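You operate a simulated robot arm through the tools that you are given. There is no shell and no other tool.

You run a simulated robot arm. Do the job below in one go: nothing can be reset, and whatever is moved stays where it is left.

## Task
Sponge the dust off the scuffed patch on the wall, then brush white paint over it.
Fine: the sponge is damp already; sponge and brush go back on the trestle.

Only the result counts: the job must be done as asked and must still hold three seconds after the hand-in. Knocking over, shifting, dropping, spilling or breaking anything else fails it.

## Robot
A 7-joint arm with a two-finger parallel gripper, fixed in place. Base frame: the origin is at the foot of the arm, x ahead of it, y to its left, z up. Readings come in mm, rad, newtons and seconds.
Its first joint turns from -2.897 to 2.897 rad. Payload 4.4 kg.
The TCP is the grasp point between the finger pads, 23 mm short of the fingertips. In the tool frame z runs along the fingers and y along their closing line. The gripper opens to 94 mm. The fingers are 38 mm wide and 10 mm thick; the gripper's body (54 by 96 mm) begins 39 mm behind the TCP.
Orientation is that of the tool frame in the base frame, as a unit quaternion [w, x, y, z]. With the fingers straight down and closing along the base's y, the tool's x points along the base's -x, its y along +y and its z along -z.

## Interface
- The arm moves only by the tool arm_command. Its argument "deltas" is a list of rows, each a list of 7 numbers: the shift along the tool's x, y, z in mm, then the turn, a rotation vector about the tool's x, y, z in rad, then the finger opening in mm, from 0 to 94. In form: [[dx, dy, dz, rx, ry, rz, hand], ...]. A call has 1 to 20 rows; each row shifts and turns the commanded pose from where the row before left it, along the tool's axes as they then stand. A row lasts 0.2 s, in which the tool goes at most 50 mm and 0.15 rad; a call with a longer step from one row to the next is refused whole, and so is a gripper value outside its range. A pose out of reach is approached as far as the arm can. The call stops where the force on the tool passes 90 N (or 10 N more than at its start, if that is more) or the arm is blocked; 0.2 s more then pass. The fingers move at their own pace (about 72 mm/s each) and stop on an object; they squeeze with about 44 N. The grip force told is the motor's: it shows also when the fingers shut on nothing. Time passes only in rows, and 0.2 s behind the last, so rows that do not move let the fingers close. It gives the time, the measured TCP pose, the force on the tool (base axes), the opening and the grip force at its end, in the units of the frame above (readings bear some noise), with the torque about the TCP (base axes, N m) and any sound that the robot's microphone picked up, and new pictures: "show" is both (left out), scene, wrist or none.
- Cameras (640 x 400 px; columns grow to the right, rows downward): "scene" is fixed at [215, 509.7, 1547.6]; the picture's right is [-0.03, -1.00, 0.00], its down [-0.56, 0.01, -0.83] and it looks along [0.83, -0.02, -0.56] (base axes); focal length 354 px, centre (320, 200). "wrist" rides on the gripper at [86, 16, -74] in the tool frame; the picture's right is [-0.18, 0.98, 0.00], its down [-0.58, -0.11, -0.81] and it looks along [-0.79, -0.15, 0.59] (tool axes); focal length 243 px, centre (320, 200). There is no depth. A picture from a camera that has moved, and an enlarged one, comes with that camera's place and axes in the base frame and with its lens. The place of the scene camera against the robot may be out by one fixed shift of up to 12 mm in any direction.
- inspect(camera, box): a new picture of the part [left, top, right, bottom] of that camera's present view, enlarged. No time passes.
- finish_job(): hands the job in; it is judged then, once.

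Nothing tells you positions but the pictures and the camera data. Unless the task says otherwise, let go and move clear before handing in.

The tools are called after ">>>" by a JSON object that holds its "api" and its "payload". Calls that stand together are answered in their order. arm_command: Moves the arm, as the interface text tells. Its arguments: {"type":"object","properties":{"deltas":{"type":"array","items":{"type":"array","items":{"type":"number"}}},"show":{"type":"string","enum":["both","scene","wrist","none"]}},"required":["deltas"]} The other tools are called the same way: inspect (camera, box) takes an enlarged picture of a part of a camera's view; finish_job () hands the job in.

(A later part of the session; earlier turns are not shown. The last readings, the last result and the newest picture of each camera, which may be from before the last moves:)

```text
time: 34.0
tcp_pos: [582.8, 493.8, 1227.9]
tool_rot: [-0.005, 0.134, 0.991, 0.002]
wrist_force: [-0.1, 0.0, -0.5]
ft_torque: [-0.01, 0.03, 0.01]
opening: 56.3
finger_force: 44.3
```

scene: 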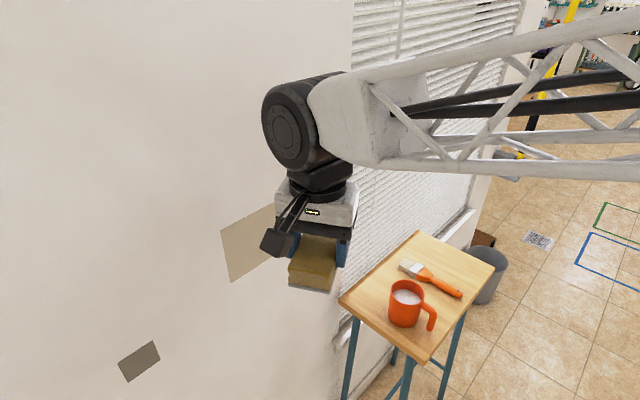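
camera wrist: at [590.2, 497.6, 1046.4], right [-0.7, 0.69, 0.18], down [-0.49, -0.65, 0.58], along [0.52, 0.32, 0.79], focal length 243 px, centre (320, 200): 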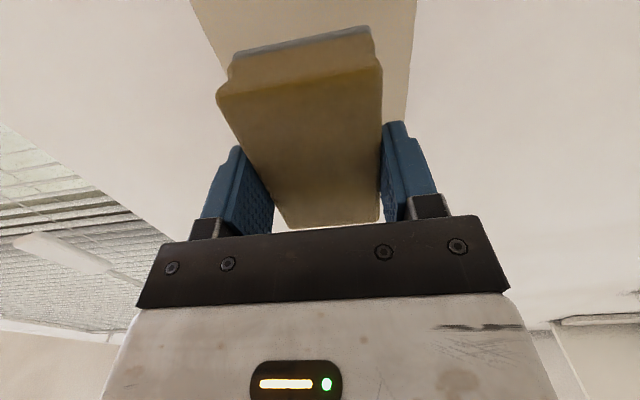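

The +roll direction works so far (1.05 rad), so I'll keep going toward a full 180°.

>>> {"api": "arm_command", "payload": {"deltas": [[0, 0, 0, 0, 0, 0.15, 30], [0, 0, 0, 0, 0, 0.15, 30], [0, 0, 0, 0, 0, 0.15, 30], [0, 0, 0, 0, 0, 0.15, 30], [0, 0, 0, 0, 0, 0.15, 30], [0, 0, 0, 0, 0, 0.15, 30], [0, 0, 0, 0, 0, 0.15, 30], [0, 0, 0, 0, 0, 0.15, 30], [0, 0, 0, 0, 0, 0.15, 30], [0, 0, 0, 0, 0, 0.15, 30], [0, 0, 0, 0, 0, 0.15, 30], [0, 0, 0, 0, 0, 0.15, 30], [0, 0, 0, 0, 0, 0.15, 30], [0, 0, 0, 0, 0, 0.142, 30]], "show": "both"}}

```text
time: 37.2
tcp_pos: [583.6, 469.0, 1255.4]
tool_rot: [-0.017, 0.919, 0.393, 0.015]
wrist_force: [-0.4, 0.6, 0.7]
ft_torque: [0.01, 0.02, -0.04]
opening: 56.7
finger_force: 43.3
out of reach, approached as far as the arm can: row 14
stopped in row 14: the arm was blocked; the commanded pose is now the measured one
camera wrist: at [655.4, 516.7, 1333.1], right [0.58, -0.81, -0.03], down [-0.49, -0.38, 0.78], along [-0.65, -0.44, -0.62], focal length 243 px, centre (320, 200)
```

scene: 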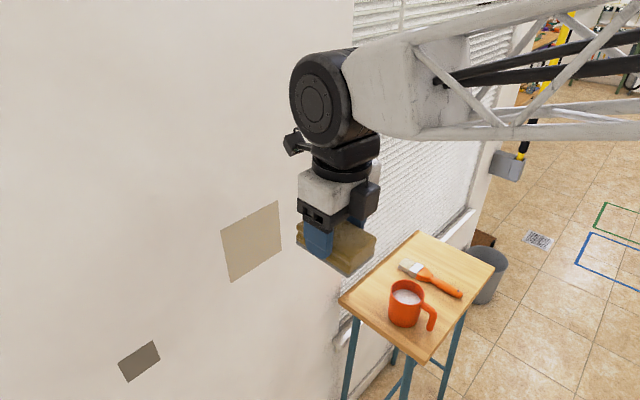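
wrist: 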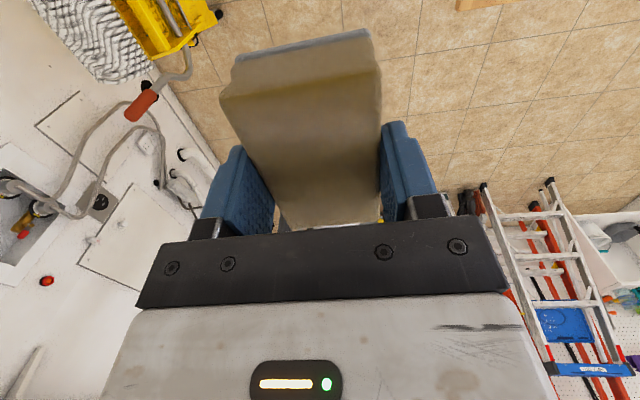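

The roll hits its limit right at about 180° here, so a full flip is marginal near the wall. A better plan is to put the sponge back, then regrip it with the hand leaning 30° outward so that its end faces the wall with no reorientation. First I roll back.

>>> {"api": "arm_command", "payload": {"deltas": [[0, 0, 0, 0, 0, -0.15, 30], [0, 0, 0, 0, 0, -0.15, 30], [0, 0, 0, 0, 0, -0.15, 30], [0, 0, 0, 0, 0, -0.15, 30], [0, 0, 0, 0, 0, -0.15, 30], [0, 0, 0, 0, 0, -0.15, 30], [0, 0, 0, 0, 0, -0.15, 30], [0, 0, 0, 0, 0, -0.15, 30], [0, 0, 0, 0, 0, -0.15, 30], [0, 0, 0, 0, 0, -0.15, 30], [0, 0, 0, 0, 0, -0.15, 30], [0, 0, 0, 0, 0, -0.15, 30], [0, 0, 0, 0, 0, -0.15, 30], [0, 0, 0, 0, 0, -0.15, 30], [0, 0, 0, 0, 0, -0.15, 30], [0, 0, 0, 0, 0, -0.15, 30], [0, 0, 0, 0, 0, -0.15, 30], [0, 0, 0, 0, 0, -0.15, 30], [0, 0, 0, 0, 0, -0.15, 30], [0, 0, 0, 0, 0, -0.15, 30]], "show": "none"}}

```text
time: 41.4
tcp_pos: [585.1, 470.7, 1255.8]
tool_rot: [0.012, -0.327, 0.945, 0.018]
wrist_force: [-0.3, -1.0, -0.2]
ft_torque: [-0.02, -0.01, 0.04]
opening: 56.5
finger_force: 44.4
```

>>> {"api": "arm_command", "payload": {"deltas": [[0, 0, 0, 0.024, 0.036, -0.119, 30], [-2.24, -41.25, 23.3, 0, 0, 0, 30], [-2.24, -41.25, 23.3, 0, 0, 0, 30], [-2.24, -41.25, 23.3, 0, 0, 0, 30], [-2.24, -41.25, 23.3, 0, 0, 0, 30], [-2.24, -41.25, 23.3, 0, 0, 0, 30], [-2.24, -41.25, 23.3, 0, 0, 0, 30], [-2.24, -41.25, 23.3, 0, 0, 0, 30], [-2.24, -41.25, 23.3, 0, 0, 0, 30], [-2.24, -41.25, 23.3, 0, 0, 0, 30], [-2.24, -41.25, 23.3, 0, 0, 0, 30], [-2.24, -41.25, 23.3, 0, 0, 0, 30], [-2.24, -41.25, 23.3, 0, 0, 0, 30], [-2.24, -41.25, 23.3, 0, 0, 0, 30], [-2.24, -41.25, 23.3, 0, 0, 0, 30], [0, 0, 0, 0, 0, 0, 30]], "show": "scene"}}

```text
time: 44.8
tcp_pos: [1014.6, 81.6, 929.5]
tool_rot: [0.0, -0.382, 0.924, 0.0]
wrist_force: [0.2, -0.2, -0.2]
ft_torque: [-0.01, 0.0, -0.03]
opening: 56.9
finger_force: 43.8
```

scene: 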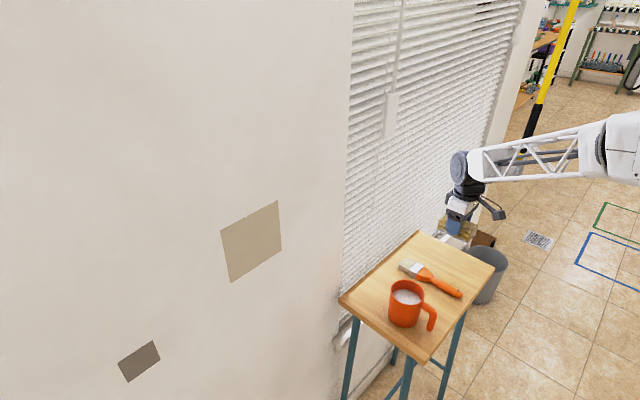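

>>> {"api": "arm_command", "payload": {"deltas": [[0, 0, 30, 0, 0, 0, 30], [0, 0, 30, 0, 0, 0, 30], [0, 0, 30, 0, 0, 0, 30], [0, 0, 15, 0, 0, 0, 30], [0, 0, 4, 0, 0, 0, 30], [0, 0, 2, 0, 0, 0, 30], [0, 0, 0, 0, 0, 0, 30]], "show": "scene"}}

```text
time: 46.4
tcp_pos: [1014.3, 83.1, 819.0]
tool_rot: [0.001, -0.381, 0.924, 0.0]
wrist_force: [0.4, -0.5, 4.1]
ft_torque: [-0.18, 0.13, 0.02]
opening: 56.7
finger_force: 43.7
```

scene: 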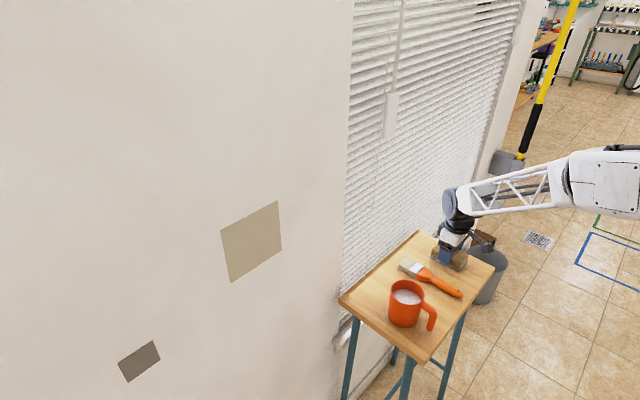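

The sponge is down on the table, with about 4 N of contact showing. I'll release it, raise slightly, lean the hand 30° outward around the sponge and have a look.

>>> {"api": "arm_command", "payload": {"deltas": [[0, 0, 0, 0, 0, 0, 60], [0, 0, 0, 0, 0, 0, 75], [0, 0, 0, 0, 0, 0, 94], [0, 0, 0, 0, 0, 0, 94], [8, 0, -10, 0, 0, 0, 94], [0, 0, 0, 0, -0.1309, 0, 94], [0, 0, 0, 0, -0.1309, 0, 94], [0, 0, 0, 0, -0.1309, 0, 94], [0, 0, 0, 0, -0.1309, 0, 94]]}}

>>> {"api": "inspect", "payload": {"camera": "scene", "box": [412, 210, 508, 280]}}

>>> {"api": "inspect", "payload": {"camera": "wrist", "box": [150, 20, 470, 240]}}

```text
time: 48.4
tcp_pos: [1008.5, 78.3, 829.2]
tool_rot: [0.24, -0.369, 0.892, 0.099]
wrist_force: [-0.1, -0.1, 0.2]
ft_torque: [-0.01, -0.02, 0.0]
opening: 94.0
finger_force: 0.0
camera wrist: at [917.9, 9.3, 848.9], right [-0.58, 0.81, 0.09], down [0.15, -0.01, 0.99], along [0.8, 0.59, -0.11], focal length 243 px, centre (320, 200)
```

scene: 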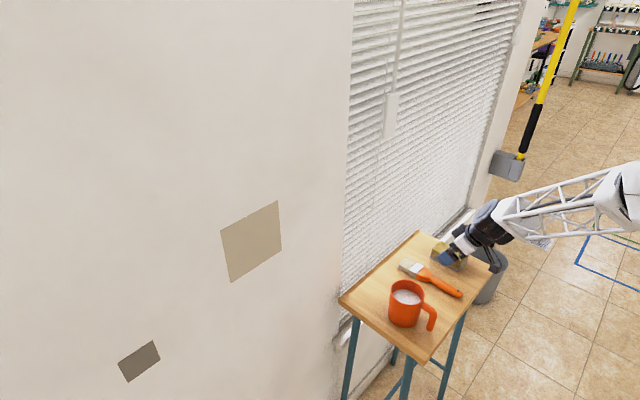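
wrist: 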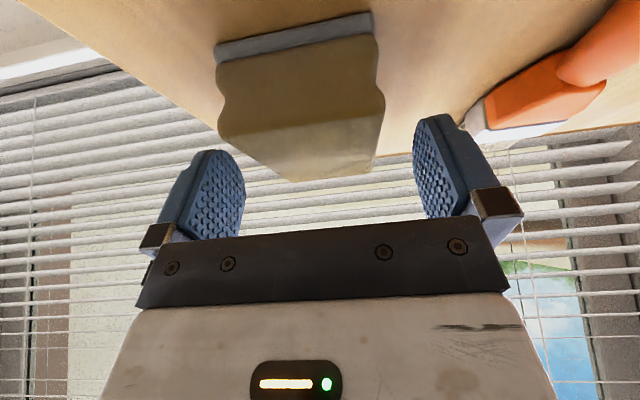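

```text
5.71 times, centred on (460, 245) of scene
camera zoom: at [215.0, 509.7, 1547.6], right [-0.03, -1.0, 0.0], down [-0.56, 0.01, -0.83], along [0.83, -0.02, -0.56], focal length 2026 px, centre (-480, -57)
```

zoom: 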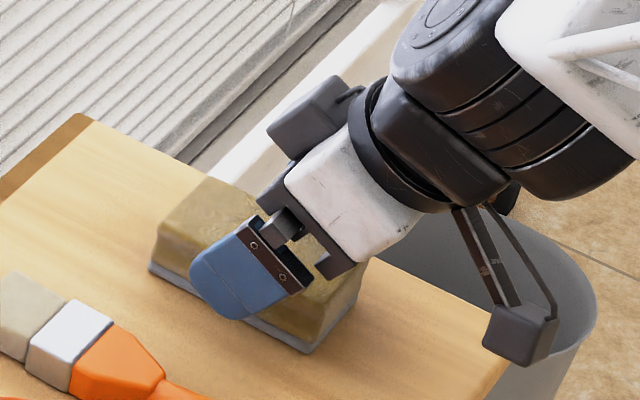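

```text
1.82 times, centred on (310, 130) of wrist
camera zoom: at [917.9, 9.3, 848.9], right [-0.58, 0.81, 0.09], down [0.15, -0.01, 0.99], along [0.8, 0.59, -0.11], focal length 441 px, centre (338, 327)
```

zoom: 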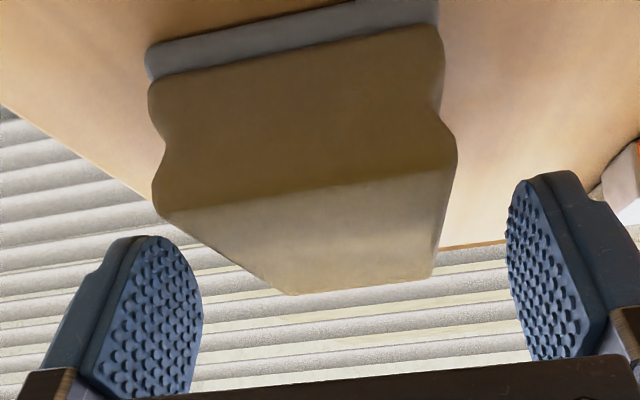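

The lean works and the sponge is centred between the fingers. I'll lower and grip.

>>> {"api": "arm_command", "payload": {"deltas": [[3, 0, 5, 0, 0, 0, 94], [2.5, 0, 4.5, 0, 0, 0, 94], [0, 0, 0, 0, 0, 0, 75], [0, 0, 0, 0, 0, 0, 55], [0, 0, 0, 0, 0, 0, 30], [0, 0, 0, 0, 0, 0, 30], [0, 0, 0, 0, 0, 0, 30]]}}

>>> {"api": "inspect", "payload": {"camera": "scene", "box": [412, 210, 508, 280]}}

```text
time: 50.0
tcp_pos: [1008.8, 77.0, 817.2]
tool_rot: [0.239, -0.369, 0.893, 0.099]
wrist_force: [-0.2, 0.4, 0.2]
ft_torque: [-0.02, 0.0, -0.03]
opening: 56.5
finger_force: 44.0
camera wrist: at [917.6, 9.1, 837.8], right [-0.58, 0.81, 0.09], down [0.15, -0.01, 0.99], along [0.8, 0.59, -0.12], focal length 243 px, centre (320, 200)
```

scene: 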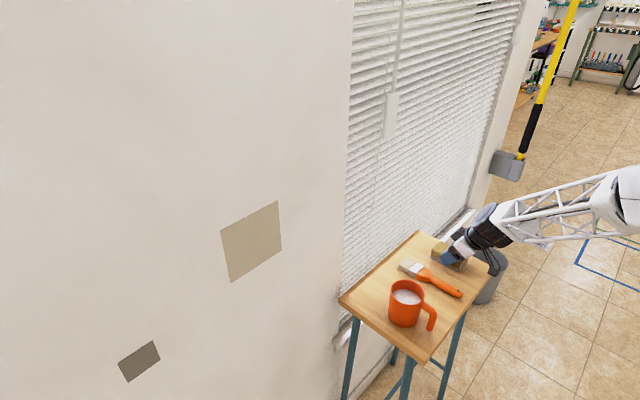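
wrist: 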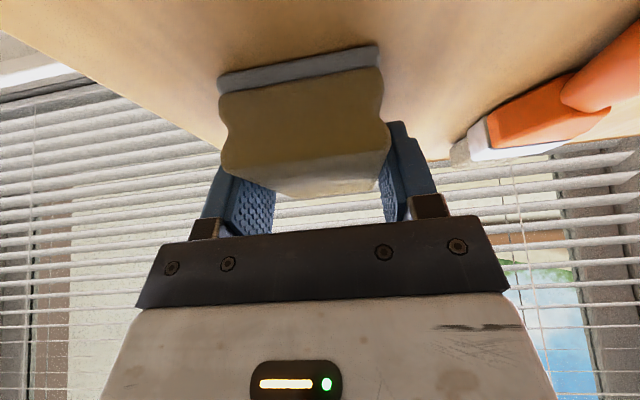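

```text
5.71 times, centred on (460, 245) of scene
camera zoom: at [215.0, 509.7, 1547.6], right [-0.03, -1.0, 0.0], down [-0.56, 0.01, -0.83], along [0.83, -0.02, -0.56], focal length 2026 px, centre (-480, -57)
```

zoom: 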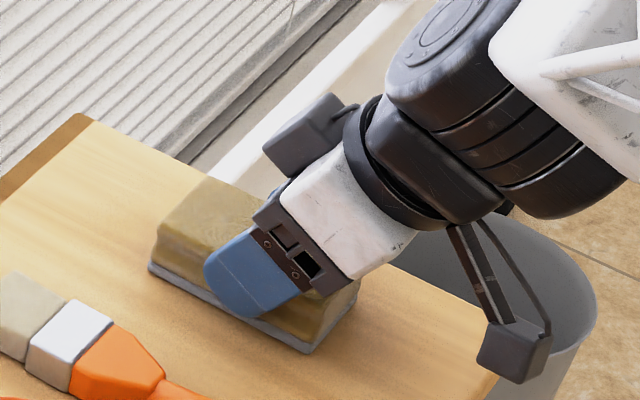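

The leaned grip holds at 44 N, with about 27 mm of sponge end sticking out toward the wall. Next I lift and carry it to a standoff in front of the tan patch.

>>> {"api": "arm_command", "payload": {"deltas": [[-5, 0, -8.66, 0, 0, 0, 30], [-20, 0, -34.6, 0, 0, 0, 30], [-25, 0, -43.3, 0, 0, 0, 30], [-6.55, 41.9, -15.4, 0, 0, 0, 30], [-6.55, 41.9, -15.4, 0, 0, 0, 30], [-6.55, 41.9, -15.4, 0, 0, 0, 30], [-6.55, 41.9, -15.4, 0, 0, 0, 30], [-6.55, 41.9, -15.4, 0, 0, 0, 30], [-6.55, 41.9, -15.4, 0, 0, 0, 30], [-6.55, 41.9, -15.4, 0, 0, 0, 30], [-6.55, 41.9, -15.4, 0, 0, 0, 30], [-6.55, 41.9, -15.4, 0, 0, 0, 30], [-6.55, 41.9, -15.4, 0, 0, 0, 30], [-6.55, 41.9, -15.4, 0, 0, 0, 30], [-6.55, 41.9, -15.4, 0, 0, 0, 30], [-6.55, 41.9, -15.4, 0, 0, 0, 30], [-6.55, 41.9, -15.4, 0, 0, 0, 30]]}}

```text
time: 53.6
tcp_pos: [574.7, 473.0, 1148.6]
tool_rot: [0.239, -0.369, 0.893, 0.099]
wrist_force: [-0.2, 0.8, -0.2]
ft_torque: [0.01, -0.01, 0.0]
opening: 56.6
finger_force: 44.1
camera wrist: at [482.6, 405.0, 1170.3], right [-0.58, 0.81, 0.09], down [0.15, -0.01, 0.99], along [0.8, 0.59, -0.12], focal length 243 px, centre (320, 200)
```

scene: 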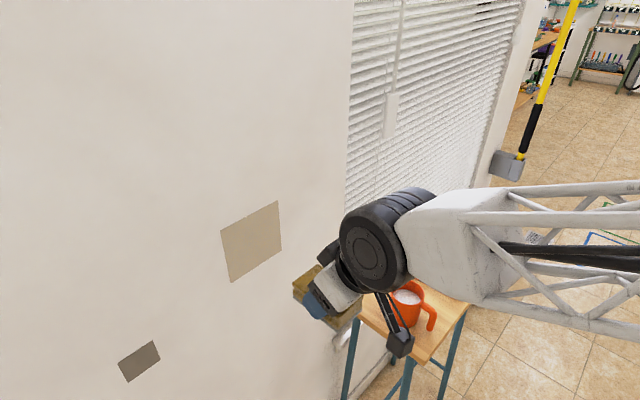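
wrist: 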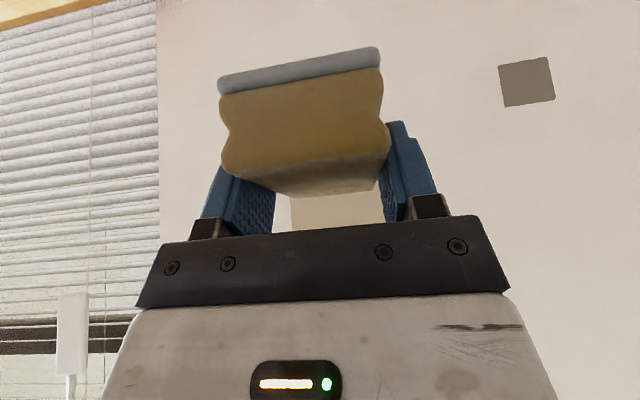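

>>> {"api": "inspect", "payload": {"camera": "wrist", "box": [240, 150, 400, 250]}}

>>> {"api": "inspect", "payload": {"camera": "scene", "box": [200, 180, 400, 330]}}

```text
4.00 times, centred on (320, 200) of wrist
camera zoom: at [482.6, 405.0, 1170.3], right [-0.58, 0.81, 0.09], down [0.15, -0.01, 0.99], along [0.8, 0.59, -0.12], focal length 970 px, centre (320, 200)
```

zoom: 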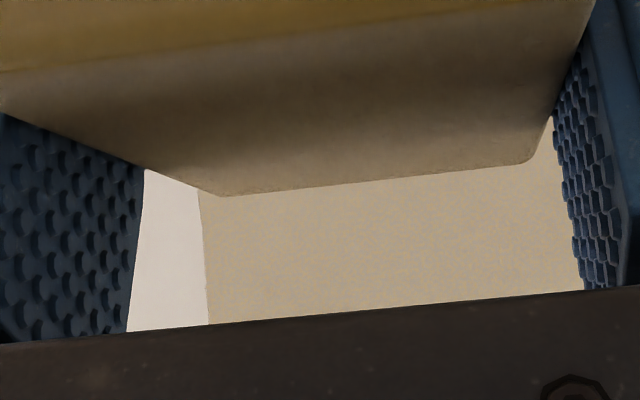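

```text
2.67 times, centred on (300, 255) of scene
camera zoom: at [215.0, 509.7, 1547.6], right [-0.03, -1.0, 0.0], down [-0.56, 0.01, -0.83], along [0.83, -0.02, -0.56], focal length 946 px, centre (373, 53)
```

zoom: 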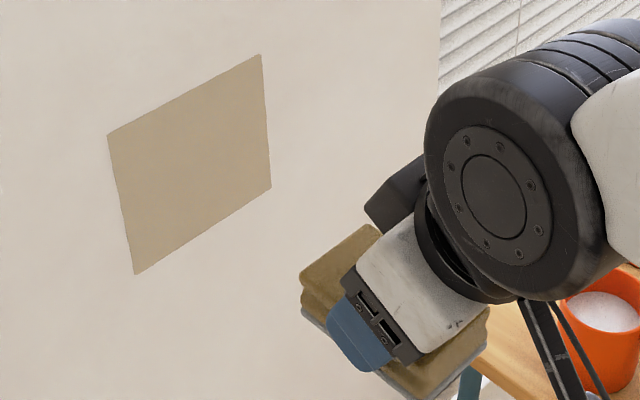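

The hand is level with the patch, whose centre is about s≈-77 along the wall. I'll approach to within about 12 mm.

>>> {"api": "arm_command", "payload": {"deltas": [[-34.6, -2.5, 20, 0, 0, 0, 30], [-34.6, -2.5, 20, 0, 0, 0, 30], [-26, 0, 15, 0, 0, 0, 30], [-8.7, 0, 5, 0, 0, 0, 30], [0, 0, 0, 0, 0, 0, 30]]}}

>>> {"api": "inspect", "payload": {"camera": "scene", "box": [200, 180, 360, 300]}}

```text
time: 54.8
tcp_pos: [662.1, 552.9, 1150.1]
tool_rot: [0.24, -0.368, 0.893, 0.099]
wrist_force: [-0.3, 0.1, -0.7]
ft_torque: [-0.04, -0.01, -0.04]
opening: 56.7
finger_force: 44.1
camera wrist: at [571.5, 485.7, 1170.8], right [-0.58, 0.81, 0.09], down [0.15, -0.01, 0.99], along [0.8, 0.59, -0.12], focal length 243 px, centre (320, 200)
```

scene: 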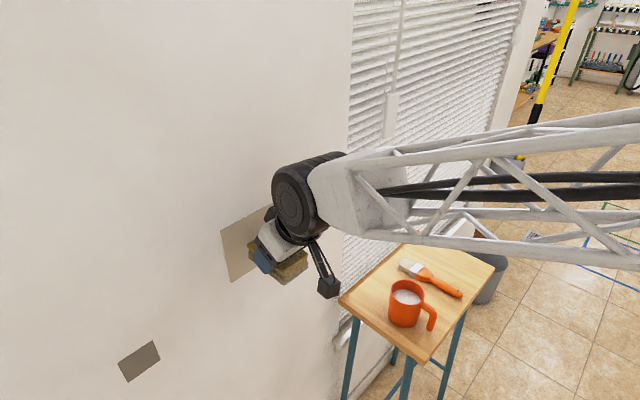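
wrist: 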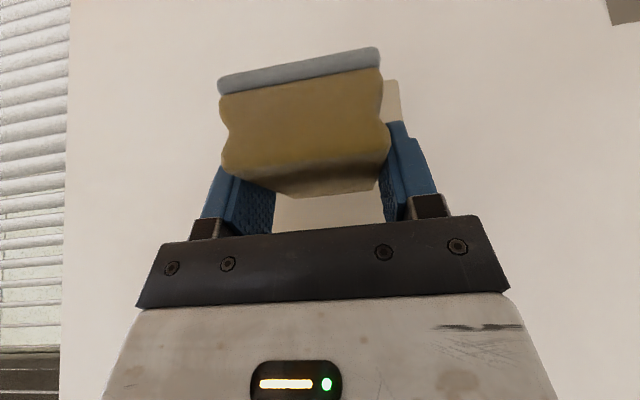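

```text
3.33 times, centred on (280, 240) of scene
camera zoom: at [215.0, 509.7, 1547.6], right [-0.03, -1.0, 0.0], down [-0.56, 0.01, -0.83], along [0.83, -0.02, -0.56], focal length 1182 px, centre (453, 67)
```

zoom: 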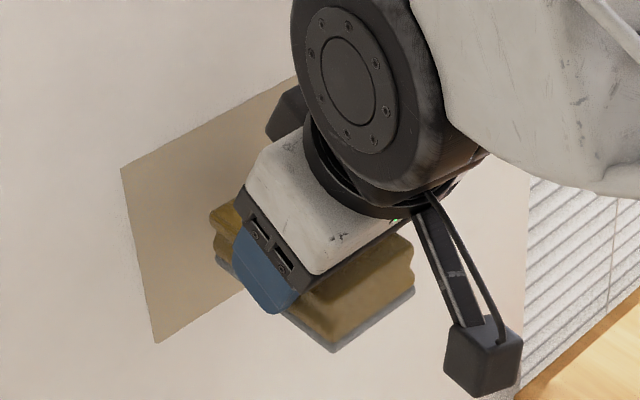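

>>> {"api": "arm_command", "payload": {"deltas": [[-3.46, -1, 2, 0, 0, 0, 30], [-3.46, -1, 2, 0, 0, 0, 30], [0, 0, 0, 0, 0, 0, 30]], "show": "none"}}

>>> {"api": "arm_command", "payload": {"deltas": [[-2.6, 0, 1.5, 0, 0, 0, 30], [0, 0, 0, 0, 0, 0, 30]], "show": "none"}}

>>> {"api": "arm_command", "payload": {"deltas": [[-2.6, 0, 1.5, 0, 0, 0, 30], [0, 0, 0, 0, 0, 0, 30]], "show": "none"}}

```text
time: 55.6
tcp_pos: [668.5, 557.4, 1149.5]
tool_rot: [0.24, -0.368, 0.893, 0.1]
wrist_force: [0.3, 0.2, 0.2]
ft_torque: [-0.02, 0.02, 0.01]
opening: 56.8
finger_force: 44.4
```

```text
time: 56.2
tcp_pos: [671.0, 559.4, 1149.3]
tool_rot: [0.24, -0.369, 0.893, 0.099]
wrist_force: [-0.1, -0.5, -0.4]
ft_torque: [0.01, -0.02, -0.04]
opening: 57.0
finger_force: 43.8
```

```text
time: 56.8
tcp_pos: [673.8, 562.4, 1149.5]
tool_rot: [0.239, -0.369, 0.893, 0.099]
wrist_force: [-0.5, 0.1, -0.5]
ft_torque: [0.02, -0.02, 0.03]
opening: 56.7
finger_force: 44.3
```

>>> {"api": "arm_command", "payload": {"deltas": [[-1.73, 0, 1, 0, 0, 0, 30], [0, 0, 0, 0, 0, 0, 30]], "show": "none"}}

>>> {"api": "arm_command", "payload": {"deltas": [[-1.73, 0, 1, 0, 0, 0, 30], [0, 0, 0, 0, 0, 0, 30]], "show": "none"}}

>>> {"api": "arm_command", "payload": {"deltas": [[-1.73, 0, 1, 0, 0, 0, 30], [0, 0, 0, 0, 0, 0, 30]], "show": "wrist"}}

```text
time: 57.4
tcp_pos: [674.6, 562.6, 1148.8]
tool_rot: [0.239, -0.369, 0.893, 0.098]
wrist_force: [-0.5, -0.7, -0.3]
ft_torque: [-0.01, 0.0, 0.0]
opening: 56.9
finger_force: 43.8
```

```text
time: 58.0
tcp_pos: [675.7, 565.3, 1149.4]
tool_rot: [0.238, -0.368, 0.893, 0.099]
wrist_force: [-0.4, -0.8, 0.0]
ft_torque: [-0.03, 0.01, -0.01]
opening: 56.8
finger_force: 44.0
```

```text
time: 58.6
tcp_pos: [677.5, 566.8, 1149.6]
tool_rot: [0.24, -0.369, 0.892, 0.099]
wrist_force: [0.2, 0.3, -0.3]
ft_torque: [-0.01, 0.03, 0.01]
opening: 56.7
finger_force: 44.0
camera wrist: at [587.0, 497.9, 1170.2], right [-0.58, 0.81, 0.09], down [0.15, -0.01, 0.99], along [0.8, 0.59, -0.12], focal length 243 px, centre (320, 200)
```

wrist: 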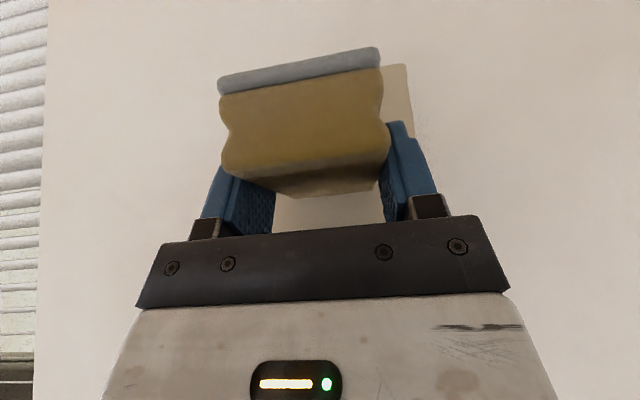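

No contact yet at n≈880, so I'll keep stepping in gently.

>>> {"api": "arm_command", "payload": {"deltas": [[-1.73, 0, 1, 0, 0, 0, 30], [0, 0, 0, 0, 0, 0, 30]], "show": "none"}}

>>> {"api": "arm_command", "payload": {"deltas": [[-1.73, 0, 1, 0, 0, 0, 30], [0, 0, 0, 0, 0, 0, 30]], "show": "none"}}

>>> {"api": "arm_command", "payload": {"deltas": [[-1.73, 0, 1, 0, 0, 0, 30], [0, 0, 0, 0, 0, 0, 30]], "show": "none"}}

>>> {"api": "arm_command", "payload": {"deltas": [[-1.73, 0, 1, 0, 0, 0, 30], [0, 0, 0, 0, 0, 0, 30]], "show": "wrist"}}

```text
time: 59.2
tcp_pos: [679.6, 567.3, 1150.0]
tool_rot: [0.241, -0.369, 0.892, 0.099]
wrist_force: [0.1, -0.4, 0.1]
ft_torque: [-0.01, -0.01, 0.0]
opening: 57.0
finger_force: 43.8
```

```text
time: 59.8
tcp_pos: [681.0, 569.0, 1148.8]
tool_rot: [0.24, -0.369, 0.893, 0.099]
wrist_force: [-0.2, -0.2, -0.5]
ft_torque: [0.0, -0.03, 0.05]
opening: 56.8
finger_force: 44.2
```

```text
time: 60.4
tcp_pos: [682.0, 569.9, 1148.2]
tool_rot: [0.24, -0.369, 0.892, 0.099]
wrist_force: [-35.8, -35.0, 2.7]
ft_torque: [-0.4, 0.43, 0.23]
opening: 56.5
finger_force: 44.1
```

```text
time: 61.0
tcp_pos: [683.1, 571.2, 1149.5]
tool_rot: [0.24, -0.369, 0.893, 0.099]
wrist_force: [-37.2, -39.3, 1.2]
ft_torque: [-0.48, 0.44, 0.06]
opening: 56.9
finger_force: 43.7
camera wrist: at [591.9, 502.7, 1170.0], right [-0.58, 0.81, 0.09], down [0.15, -0.01, 0.99], along [0.8, 0.59, -0.12], focal length 243 px, centre (320, 200)
```

wrist: 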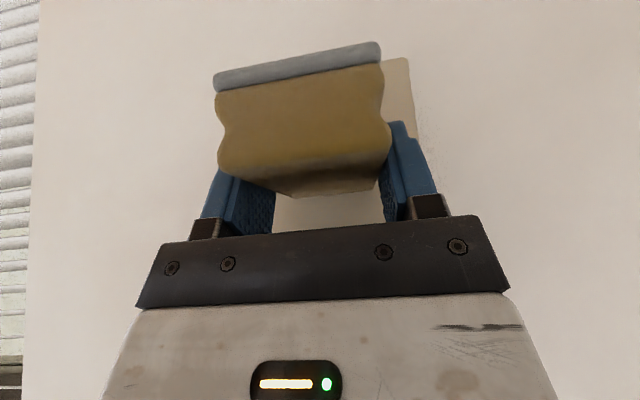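

The sponge touches the wall at TCP n≈885, with about 52 N, which is more than I want. I'll back off a millimetre to lighten the press.

>>> {"api": "arm_command", "payload": {"deltas": [[1.3, 0, -0.75, 0, 0, 0, 30], [0, 0, 0, 0, 0, 0, 30]], "show": "none"}}

```text
time: 61.6
tcp_pos: [682.3, 570.7, 1150.0]
tool_rot: [0.24, -0.369, 0.892, 0.099]
wrist_force: [-5.9, -7.7, -4.9]
ft_torque: [-0.3, 0.28, -0.02]
opening: 56.8
finger_force: 43.8
```

Force is now about 10 N. I'll make a short upward test stroke and look at the patch.

>>> {"api": "arm_command", "payload": {"deltas": [[-5, 0, -8.66, 0, 0, 0, 30], [-5, 0, -8.66, 0, 0, 0, 30], [0, 0, 0, 0, 0, 0, 30]], "show": "wrist"}}

>>> {"api": "inspect", "payload": {"camera": "scene", "box": [200, 180, 360, 300]}}

```text
time: 62.4
tcp_pos: [682.0, 569.9, 1168.0]
tool_rot: [0.24, -0.369, 0.893, 0.1]
wrist_force: [-0.2, -0.1, 0.9]
ft_torque: [-0.01, 0.0, 0.0]
opening: 56.8
finger_force: 44.4
camera wrist: at [591.7, 502.1, 1189.9], right [-0.58, 0.81, 0.09], down [0.15, -0.01, 0.99], along [0.8, 0.59, -0.11], focal length 243 px, centre (320, 200)
```

wrist: 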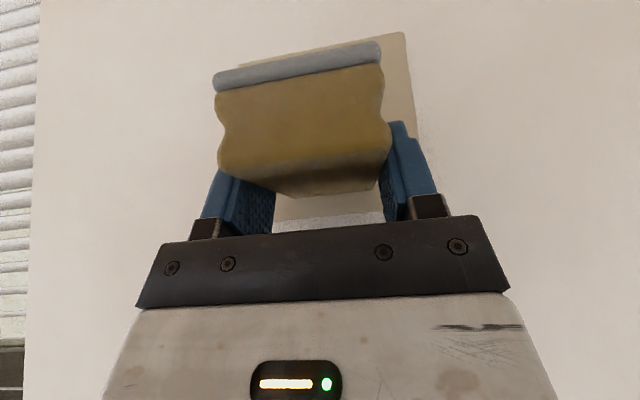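

```text
3.33 times, centred on (280, 240) of scene
camera zoom: at [215.0, 509.7, 1547.6], right [-0.03, -1.0, 0.0], down [-0.56, 0.01, -0.83], along [0.83, -0.02, -0.56], focal length 1182 px, centre (453, 67)
```

zoom: 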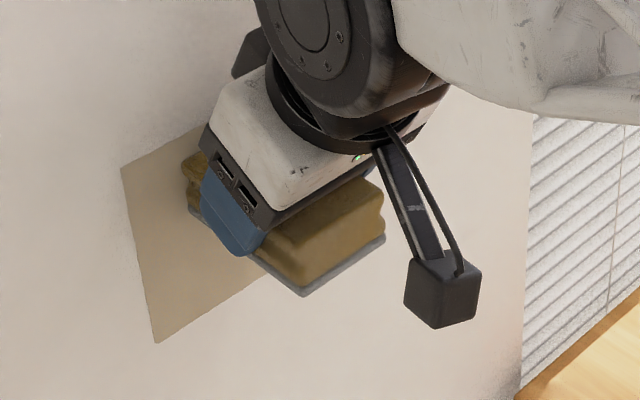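

>>> {"api": "inspect", "payload": {"camera": "wrist", "box": [210, 20, 450, 240]}}

```text
1.82 times, centred on (330, 130) of wrist
camera zoom: at [591.7, 502.1, 1189.9], right [-0.58, 0.81, 0.09], down [0.15, -0.01, 0.99], along [0.8, 0.59, -0.11], focal length 441 px, centre (302, 327)
```

zoom: 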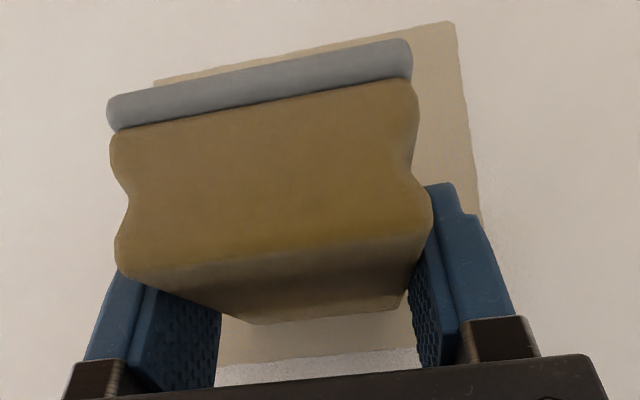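

>>> {"api": "arm_command", "payload": {"deltas": [[43.3, -10, -25, 0, 0, 0, 30], [30, -40, 15, 0, 0, 0, 30], [15, -45, 0, 0, 0, 0, 30], [0, -45, 0, 0, 0, 0, 30], [0, -45, 0, 0, 0, 0, 30]], "show": "both"}}

>>> {"api": "inspect", "payload": {"camera": "scene", "box": [205, 190, 301, 290]}}

```text
refused: row 1 steps farther than a row can; nothing moved
```

```text
4.00 times, centred on (253, 240) of scene
camera zoom: at [215.0, 509.7, 1547.6], right [-0.03, -1.0, 0.0], down [-0.56, 0.01, -0.83], along [0.83, -0.02, -0.56], focal length 1418 px, centre (588, 40)
```

zoom: 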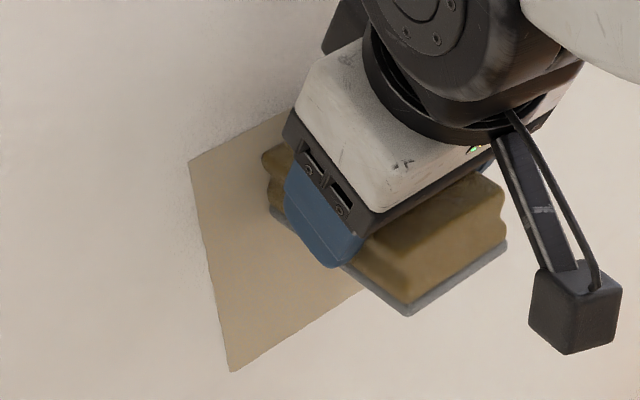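

>>> {"api": "arm_command", "payload": {"deltas": [[38, -10, -22, 0, 0, 0, 30], [17, -40, -10, 0, 0, 0, 30], [0, -48, 0, 0, 0, 0, 30], [0, -48, 0, 0, 0, 0, 30], [0, -48, 0, 0, 0, 0, 30]], "show": "both"}}

>>> {"api": "inspect", "payload": {"camera": "scene", "box": [205, 190, 301, 290]}}

```text
time: 63.6
tcp_pos: [776.1, 385.7, 1169.0]
tool_rot: [0.241, -0.368, 0.892, 0.099]
wrist_force: [0.2, -0.4, 0.8]
ft_torque: [0.01, -0.01, -0.01]
opening: 56.9
finger_force: 44.2
camera wrist: at [684.8, 319.0, 1190.3], right [-0.58, 0.81, 0.09], down [0.15, -0.01, 0.99], along [0.8, 0.59, -0.12], focal length 243 px, centre (320, 200)
```

scene: 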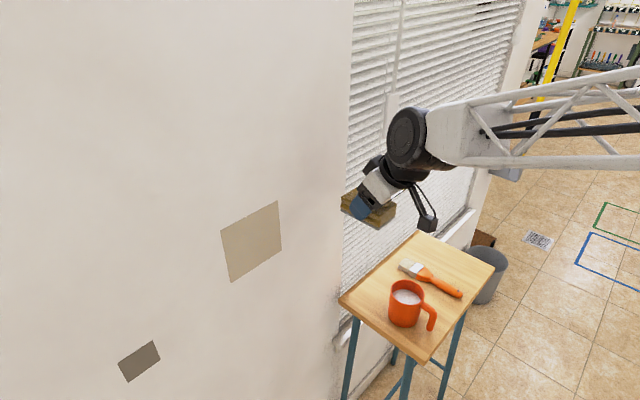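
wrist: 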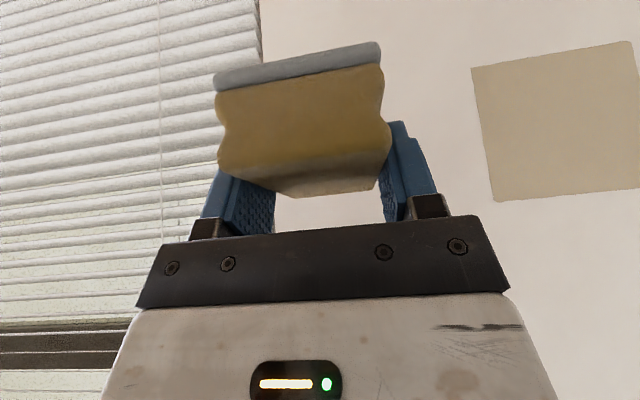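

```text
4.00 times, centred on (253, 240) of scene
camera zoom: at [215.0, 509.7, 1547.6], right [-0.03, -1.0, 0.0], down [-0.56, 0.01, -0.83], along [0.83, -0.02, -0.56], focal length 1418 px, centre (588, 40)
```

zoom: 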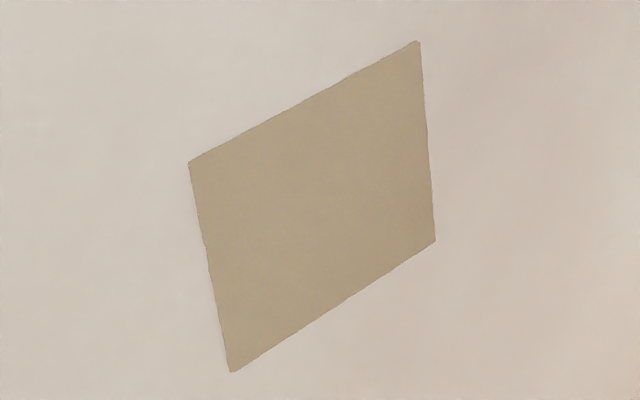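

>>> {"api": "inspect", "payload": {"camera": "wrist", "box": [460, 30, 640, 210]}}

```text
2.22 times, centred on (550, 120) of wrist
camera zoom: at [684.8, 319.0, 1190.3], right [-0.58, 0.81, 0.09], down [0.15, -0.01, 0.99], along [0.8, 0.59, -0.12], focal length 539 px, centre (-191, 378)
```

zoom: 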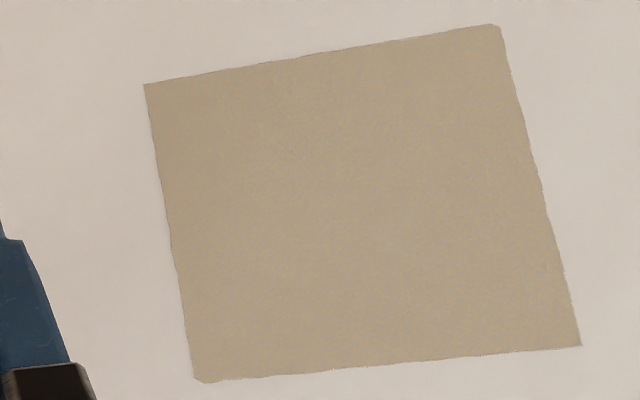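

No change is visible so far, but the sponge barely slid while touching. I'll go back and do a proper sliding stroke under contact.

>>> {"api": "arm_command", "payload": {"deltas": [[-1.94, 45.2, 8.05, 0, 0, 0, 30], [-1.94, 45.2, 8.05, 0, 0, 0, 30], [-1.94, 45.2, 8.05, 0, 0, 0, 30], [-1.94, 45.2, 8.05, 0, 0, 0, 30], [-1.94, 45.2, 8.05, 0, 0, 0, 30], [-26, 0, 15, 0, 0, 0, 30], [-2.6, 0, 1.5, 0, 0, 0, 30], [0, 0, 0, 0, 0, 0, 30]], "show": "none"}}

>>> {"api": "arm_command", "payload": {"deltas": [[-0.87, 0, 0.5, 0, 0, 0, 30], [-0.87, 0, 0.5, 0, 0, 0, 30], [0, 0, 0, 0, 0, 0, 30]], "show": "none"}}

```text
time: 65.4
tcp_pos: [656.9, 589.8, 1138.4]
tool_rot: [0.24, -0.368, 0.893, 0.098]
wrist_force: [0.5, -1.2, -0.4]
ft_torque: [0.0, 0.02, 0.0]
opening: 56.7
finger_force: 44.0
```

```text
time: 66.2
tcp_pos: [659.9, 593.1, 1139.0]
tool_rot: [0.24, -0.368, 0.893, 0.099]
wrist_force: [0.2, -0.7, 0.3]
ft_torque: [-0.01, -0.02, 0.0]
opening: 56.8
finger_force: 43.9
```

>>> {"api": "arm_command", "payload": {"deltas": [[-0.87, 0, 0.5, 0, 0, 0, 30], [0, 0, 0, 0, 0, 0, 30]], "show": "none"}}

>>> {"api": "arm_command", "payload": {"deltas": [[-0.87, 0, 0.5, 0, 0, 0, 30], [0, 0, 0, 0, 0, 0, 30]], "show": "none"}}

```text
time: 66.8
tcp_pos: [659.4, 593.7, 1139.5]
tool_rot: [0.239, -0.369, 0.892, 0.1]
wrist_force: [-9.9, -8.5, -0.8]
ft_torque: [-0.08, 0.09, 0.05]
opening: 56.5
finger_force: 43.8
```

```text
time: 67.4
tcp_pos: [660.9, 593.9, 1139.1]
tool_rot: [0.239, -0.37, 0.892, 0.099]
wrist_force: [-38.4, -37.8, 2.2]
ft_torque: [-0.34, 0.31, 0.11]
opening: 56.6
finger_force: 44.0
```

>>> {"api": "arm_command", "payload": {"deltas": [[0.43, -5, -0.25, 0, 0, 0, 30], [0, -10, 0, 0, 0, 0, 30], [0, -10, 0, 0, 0, 0, 30], [0, -10, 0, 0, 0, 0, 30]], "show": "none"}}

>>> {"api": "arm_command", "payload": {"deltas": [[0, -10, 0, 0, 0, 0, 30], [0, -10, 0, 0, 0, 0, 30], [0, -10, 0, 0, 0, 0, 30]], "show": "wrist"}}

>>> {"api": "inspect", "payload": {"camera": "wrist", "box": [210, 20, 450, 240]}}

>>> {"api": "inspect", "payload": {"camera": "scene", "box": [205, 190, 301, 290]}}

```text
time: 68.4
tcp_pos: [683.9, 569.4, 1139.7]
tool_rot: [0.239, -0.369, 0.893, 0.099]
wrist_force: [-50.1, -20.7, -0.8]
ft_torque: [-0.24, 0.67, 0.7]
opening: 56.5
finger_force: 44.0
```

```text
time: 69.2
tcp_pos: [706.6, 548.1, 1138.4]
tool_rot: [0.24, -0.369, 0.893, 0.099]
wrist_force: [-44.5, -19.5, -0.5]
ft_torque: [-0.23, 0.59, 0.54]
opening: 56.9
finger_force: 44.0
camera wrist: at [615.8, 479.6, 1159.9], right [-0.58, 0.81, 0.09], down [0.15, -0.01, 0.99], along [0.8, 0.59, -0.12], focal length 243 px, centre (320, 200)
```

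wrist: 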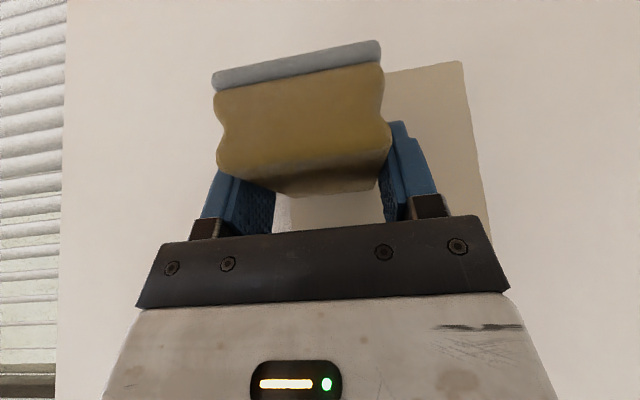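

```text
1.82 times, centred on (330, 130) of wrist
camera zoom: at [615.8, 479.6, 1159.9], right [-0.58, 0.81, 0.09], down [0.15, -0.01, 0.99], along [0.8, 0.59, -0.12], focal length 441 px, centre (302, 327)
```

zoom: 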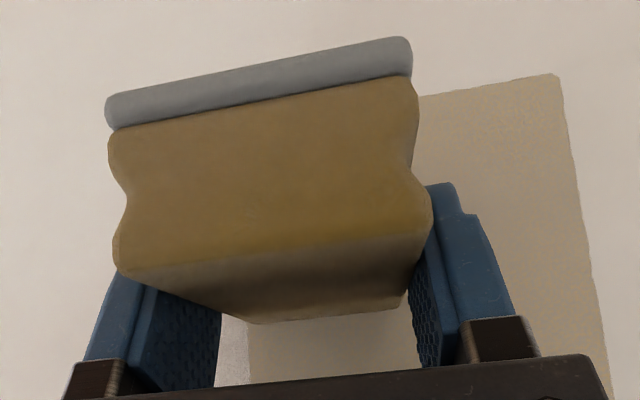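

```text
4.00 times, centred on (253, 240) of scene
camera zoom: at [215.0, 509.7, 1547.6], right [-0.03, -1.0, 0.0], down [-0.56, 0.01, -0.83], along [0.83, -0.02, -0.56], focal length 1418 px, centre (588, 40)
```

zoom: 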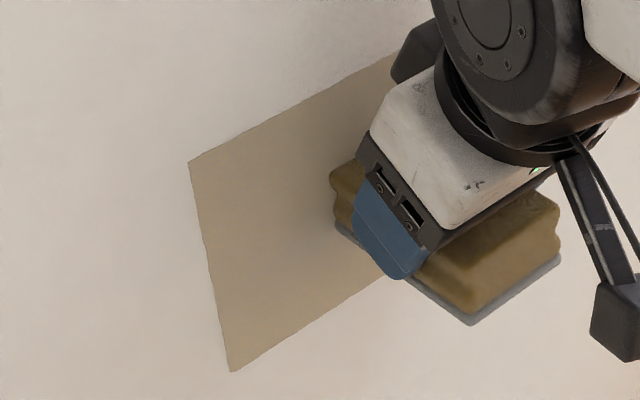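

The sponge slid under about 45 N with the grip holding. I'll retract and check whether the stroke cleaned anything.

>>> {"api": "arm_command", "payload": {"deltas": [[38, -10, -22, 0, 0, 0, 30], [17, -40, -10, 0, 0, 0, 30], [0, -48, 0, 0, 0, 0, 30], [0, -48, 0, 0, 0, 0, 30]], "show": "scene"}}

>>> {"api": "inspect", "payload": {"camera": "scene", "box": [205, 190, 301, 290]}}

>>> {"api": "inspect", "payload": {"camera": "wrist", "box": [440, 20, 640, 220]}}

```text
time: 70.2
tcp_pos: [764.2, 400.1, 1138.9]
tool_rot: [0.238, -0.37, 0.892, 0.1]
wrist_force: [-0.1, -0.9, -0.3]
ft_torque: [-0.04, 0.03, 0.01]
opening: 56.9
finger_force: 43.4
```

scene: 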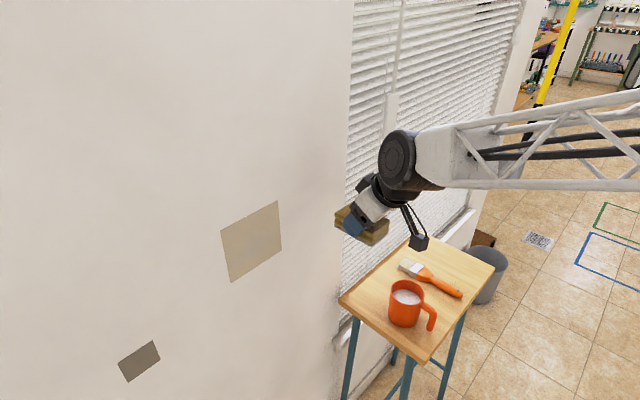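

```text
4.00 times, centred on (253, 240) of scene
camera zoom: at [215.0, 509.7, 1547.6], right [-0.03, -1.0, 0.0], down [-0.56, 0.01, -0.83], along [0.83, -0.02, -0.56], focal length 1418 px, centre (588, 40)
```

zoom: 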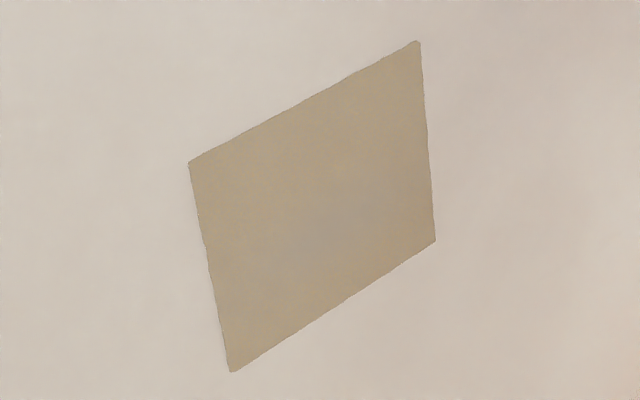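

```text
2.00 times, centred on (540, 120) of wrist
camera zoom: at [673.8, 331.6, 1160.1], right [-0.58, 0.81, 0.09], down [0.15, -0.01, 0.99], along [0.8, 0.59, -0.12], focal length 485 px, centre (-120, 360)
```

zoom: 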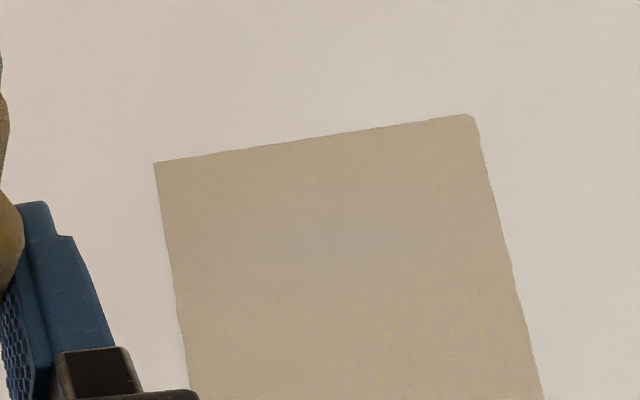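

The stroke left a visible greyer band, so this is the dusty patch and the sponge end cleans it, with the contact strip about 36 mm below TCP height. Now I'll wipe systematically in horizontal zigzag strokes, starting at the lower left.

>>> {"api": "arm_command", "payload": {"deltas": [[-3.95, 43.9, 11.75, 0, 0, 0, 30], [-3.95, 43.9, 11.75, 0, 0, 0, 30], [-3.95, 43.9, 11.75, 0, 0, 0, 30], [-3.95, 43.9, 11.75, 0, 0, 0, 30], [-3.95, 43.9, 11.75, 0, 0, 0, 30], [-12.1, 0, 7, 0, 0, 0, 30], [-1.3, 0, 0.75, 0, 0, 0, 30], [0, 0, 0, 0, 0, 0, 30]], "show": "none"}}

>>> {"api": "arm_command", "payload": {"deltas": [[-0.87, 0, 0.5, 0, 0, 0, 30], [0, 0, 0, 0, 0, 0, 30]], "show": "none"}}

```text
time: 72.0
tcp_pos: [652.9, 599.9, 1097.7]
tool_rot: [0.239, -0.369, 0.893, 0.099]
wrist_force: [-0.3, -0.3, 0.3]
ft_torque: [0.01, -0.04, -0.03]
opening: 56.9
finger_force: 44.4
```

```text
time: 72.6
tcp_pos: [654.4, 599.7, 1098.4]
tool_rot: [0.239, -0.369, 0.893, 0.1]
wrist_force: [-3.3, -4.2, -0.3]
ft_torque: [-0.01, -0.05, 0.05]
opening: 56.3
finger_force: 43.8
```

>>> {"api": "arm_command", "payload": {"deltas": [[-0.6, 0, 0.35, 0, 0, 0, 30], [-0.575, -12.1, -1.0, 0, 0, 0, 30], [-0.575, -12.1, -1.0, 0, 0, 0, 30], [-0.575, -12.1, -1.0, 0, 0, 0, 30], [-0.575, -12.1, -1.0, 0, 0, 0, 30], [-0.575, -12.1, -1.0, 0, 0, 0, 30], [-0.575, -12.1, -1.0, 0, 0, 0, 30], [-0.575, -12.1, -1.0, 0, 0, 0, 30]], "show": "none"}}

>>> {"api": "arm_command", "payload": {"deltas": [[-0.575, 12.1, -1.0, 0, 0, 0, 30], [-0.575, 12.1, -1.0, 0, 0, 0, 30], [-0.575, 12.1, -1.0, 0, 0, 0, 30], [-0.575, 12.1, -1.0, 0, 0, 0, 30], [-0.575, 12.1, -1.0, 0, 0, 0, 30], [-0.575, 12.1, -1.0, 0, 0, 0, 30], [-0.575, 12.1, -1.0, 0, 0, 0, 30]], "show": "wrist"}}

```text
time: 74.4
tcp_pos: [713.3, 540.4, 1106.2]
tool_rot: [0.239, -0.369, 0.893, 0.098]
wrist_force: [-24.8, -10.7, -2.0]
ft_torque: [-0.14, 0.33, 0.4]
opening: 56.8
finger_force: 44.3
```

```text
time: 76.0
tcp_pos: [655.0, 600.0, 1114.2]
tool_rot: [0.238, -0.369, 0.893, 0.099]
wrist_force: [-18.0, -43.8, -3.1]
ft_torque: [-0.54, 0.22, -0.46]
opening: 56.9
finger_force: 43.6
camera wrist: at [564.6, 531.2, 1135.7], right [-0.58, 0.81, 0.09], down [0.15, -0.01, 0.99], along [0.8, 0.59, -0.12], focal length 243 px, centre (320, 200)
```

wrist: 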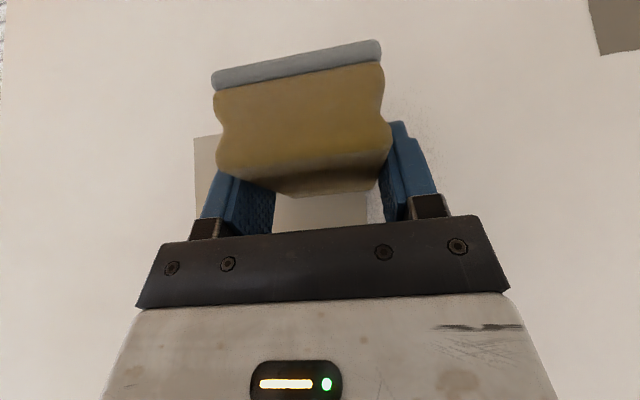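

Force stayed between 25 and 44 N on the first two strokes. I'll continue the zigzag upward.

>>> {"api": "arm_command", "payload": {"deltas": [[-0.575, -12.1, -1.0, 0, 0, 0, 30], [-0.575, -12.1, -1.0, 0, 0, 0, 30], [-0.575, -12.1, -1.0, 0, 0, 0, 30], [-0.575, -12.1, -1.0, 0, 0, 0, 30], [-0.575, -12.1, -1.0, 0, 0, 0, 30], [-0.575, -12.1, -1.0, 0, 0, 0, 30], [-0.575, -12.1, -1.0, 0, 0, 0, 30], [-0.575, 12.1, -1.0, 0, 0, 0, 30], [-0.575, 12.1, -1.0, 0, 0, 0, 30], [-0.575, 12.1, -1.0, 0, 0, 0, 30], [-0.575, 12.1, -1.0, 0, 0, 0, 30], [-0.575, 12.1, -1.0, 0, 0, 0, 30], [-0.575, 12.1, -1.0, 0, 0, 0, 30], [-0.575, 12.1, -1.0, 0, 0, 0, 30]], "show": "none"}}

>>> {"api": "arm_command", "payload": {"deltas": [[-0.575, -12.1, -1.0, 0, 0, 0, 30], [-0.575, -12.1, -1.0, 0, 0, 0, 30], [-0.575, -12.1, -1.0, 0, 0, 0, 30], [-0.575, -12.1, -1.0, 0, 0, 0, 30], [-0.575, -12.1, -1.0, 0, 0, 0, 30], [-0.575, -12.1, -1.0, 0, 0, 0, 30], [-0.575, -12.1, -1.0, 0, 0, 0, 30]], "show": "both"}}

```text
time: 79.0
tcp_pos: [654.6, 600.3, 1131.6]
tool_rot: [0.24, -0.369, 0.892, 0.1]
wrist_force: [-12.7, -31.0, -2.5]
ft_torque: [-0.32, 0.15, -0.36]
opening: 56.8
finger_force: 43.4
```

```text
time: 80.6
tcp_pos: [715.4, 540.6, 1138.2]
tool_rot: [0.239, -0.37, 0.892, 0.099]
wrist_force: [-20.6, -8.8, -1.5]
ft_torque: [-0.09, 0.16, 0.36]
opening: 56.7
finger_force: 44.1
camera wrist: at [624.7, 472.2, 1159.9], right [-0.58, 0.81, 0.09], down [0.15, -0.01, 0.99], along [0.8, 0.59, -0.12], focal length 243 px, centre (320, 200)
```

scene: 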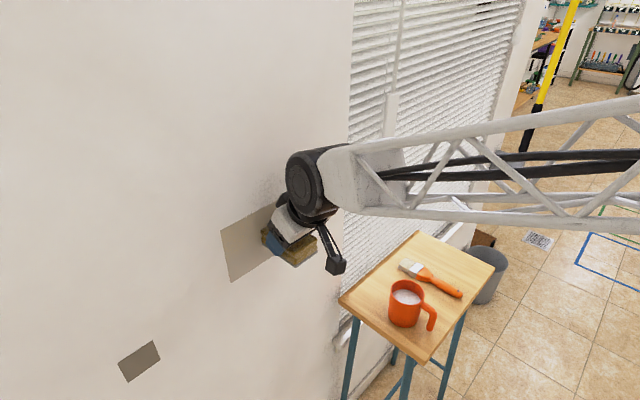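
wrist: 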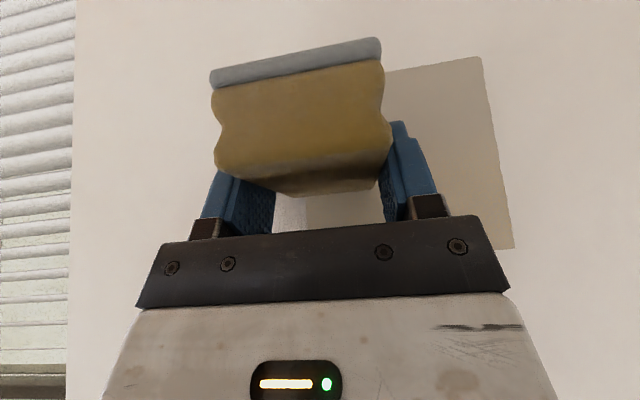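

>>> {"api": "inspect", "payload": {"camera": "wrist", "box": [370, 30, 530, 260]}}

>>> {"api": "inspect", "payload": {"camera": "scene", "box": [205, 190, 301, 290]}}

```text
1.74 times, centred on (450, 145) of wrist
camera zoom: at [624.7, 472.2, 1159.9], right [-0.58, 0.81, 0.09], down [0.15, -0.01, 0.99], along [0.8, 0.59, -0.12], focal length 422 px, centre (94, 296)
```

zoom: 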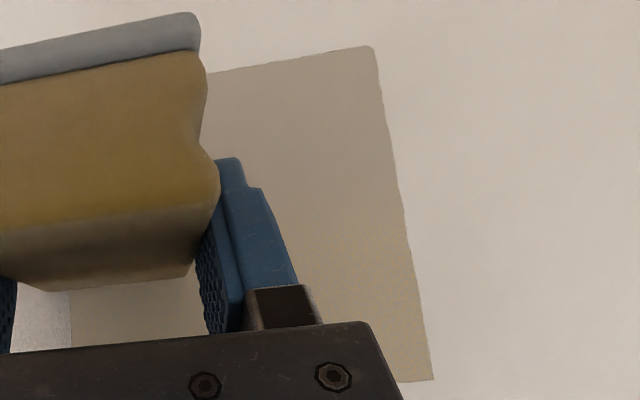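

```text
4.00 times, centred on (253, 240) of scene
camera zoom: at [215.0, 509.7, 1547.6], right [-0.03, -1.0, 0.0], down [-0.56, 0.01, -0.83], along [0.83, -0.02, -0.56], focal length 1418 px, centre (588, 40)
```

zoom: 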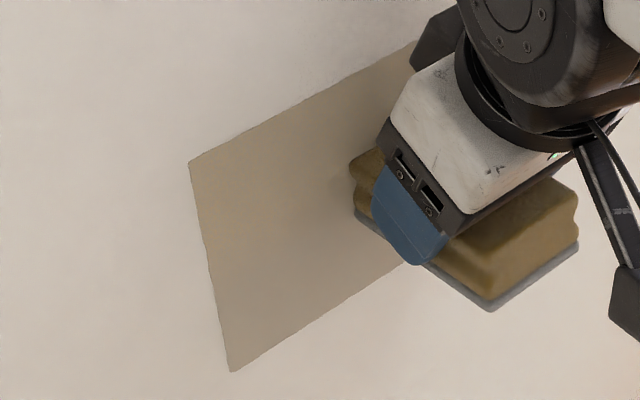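

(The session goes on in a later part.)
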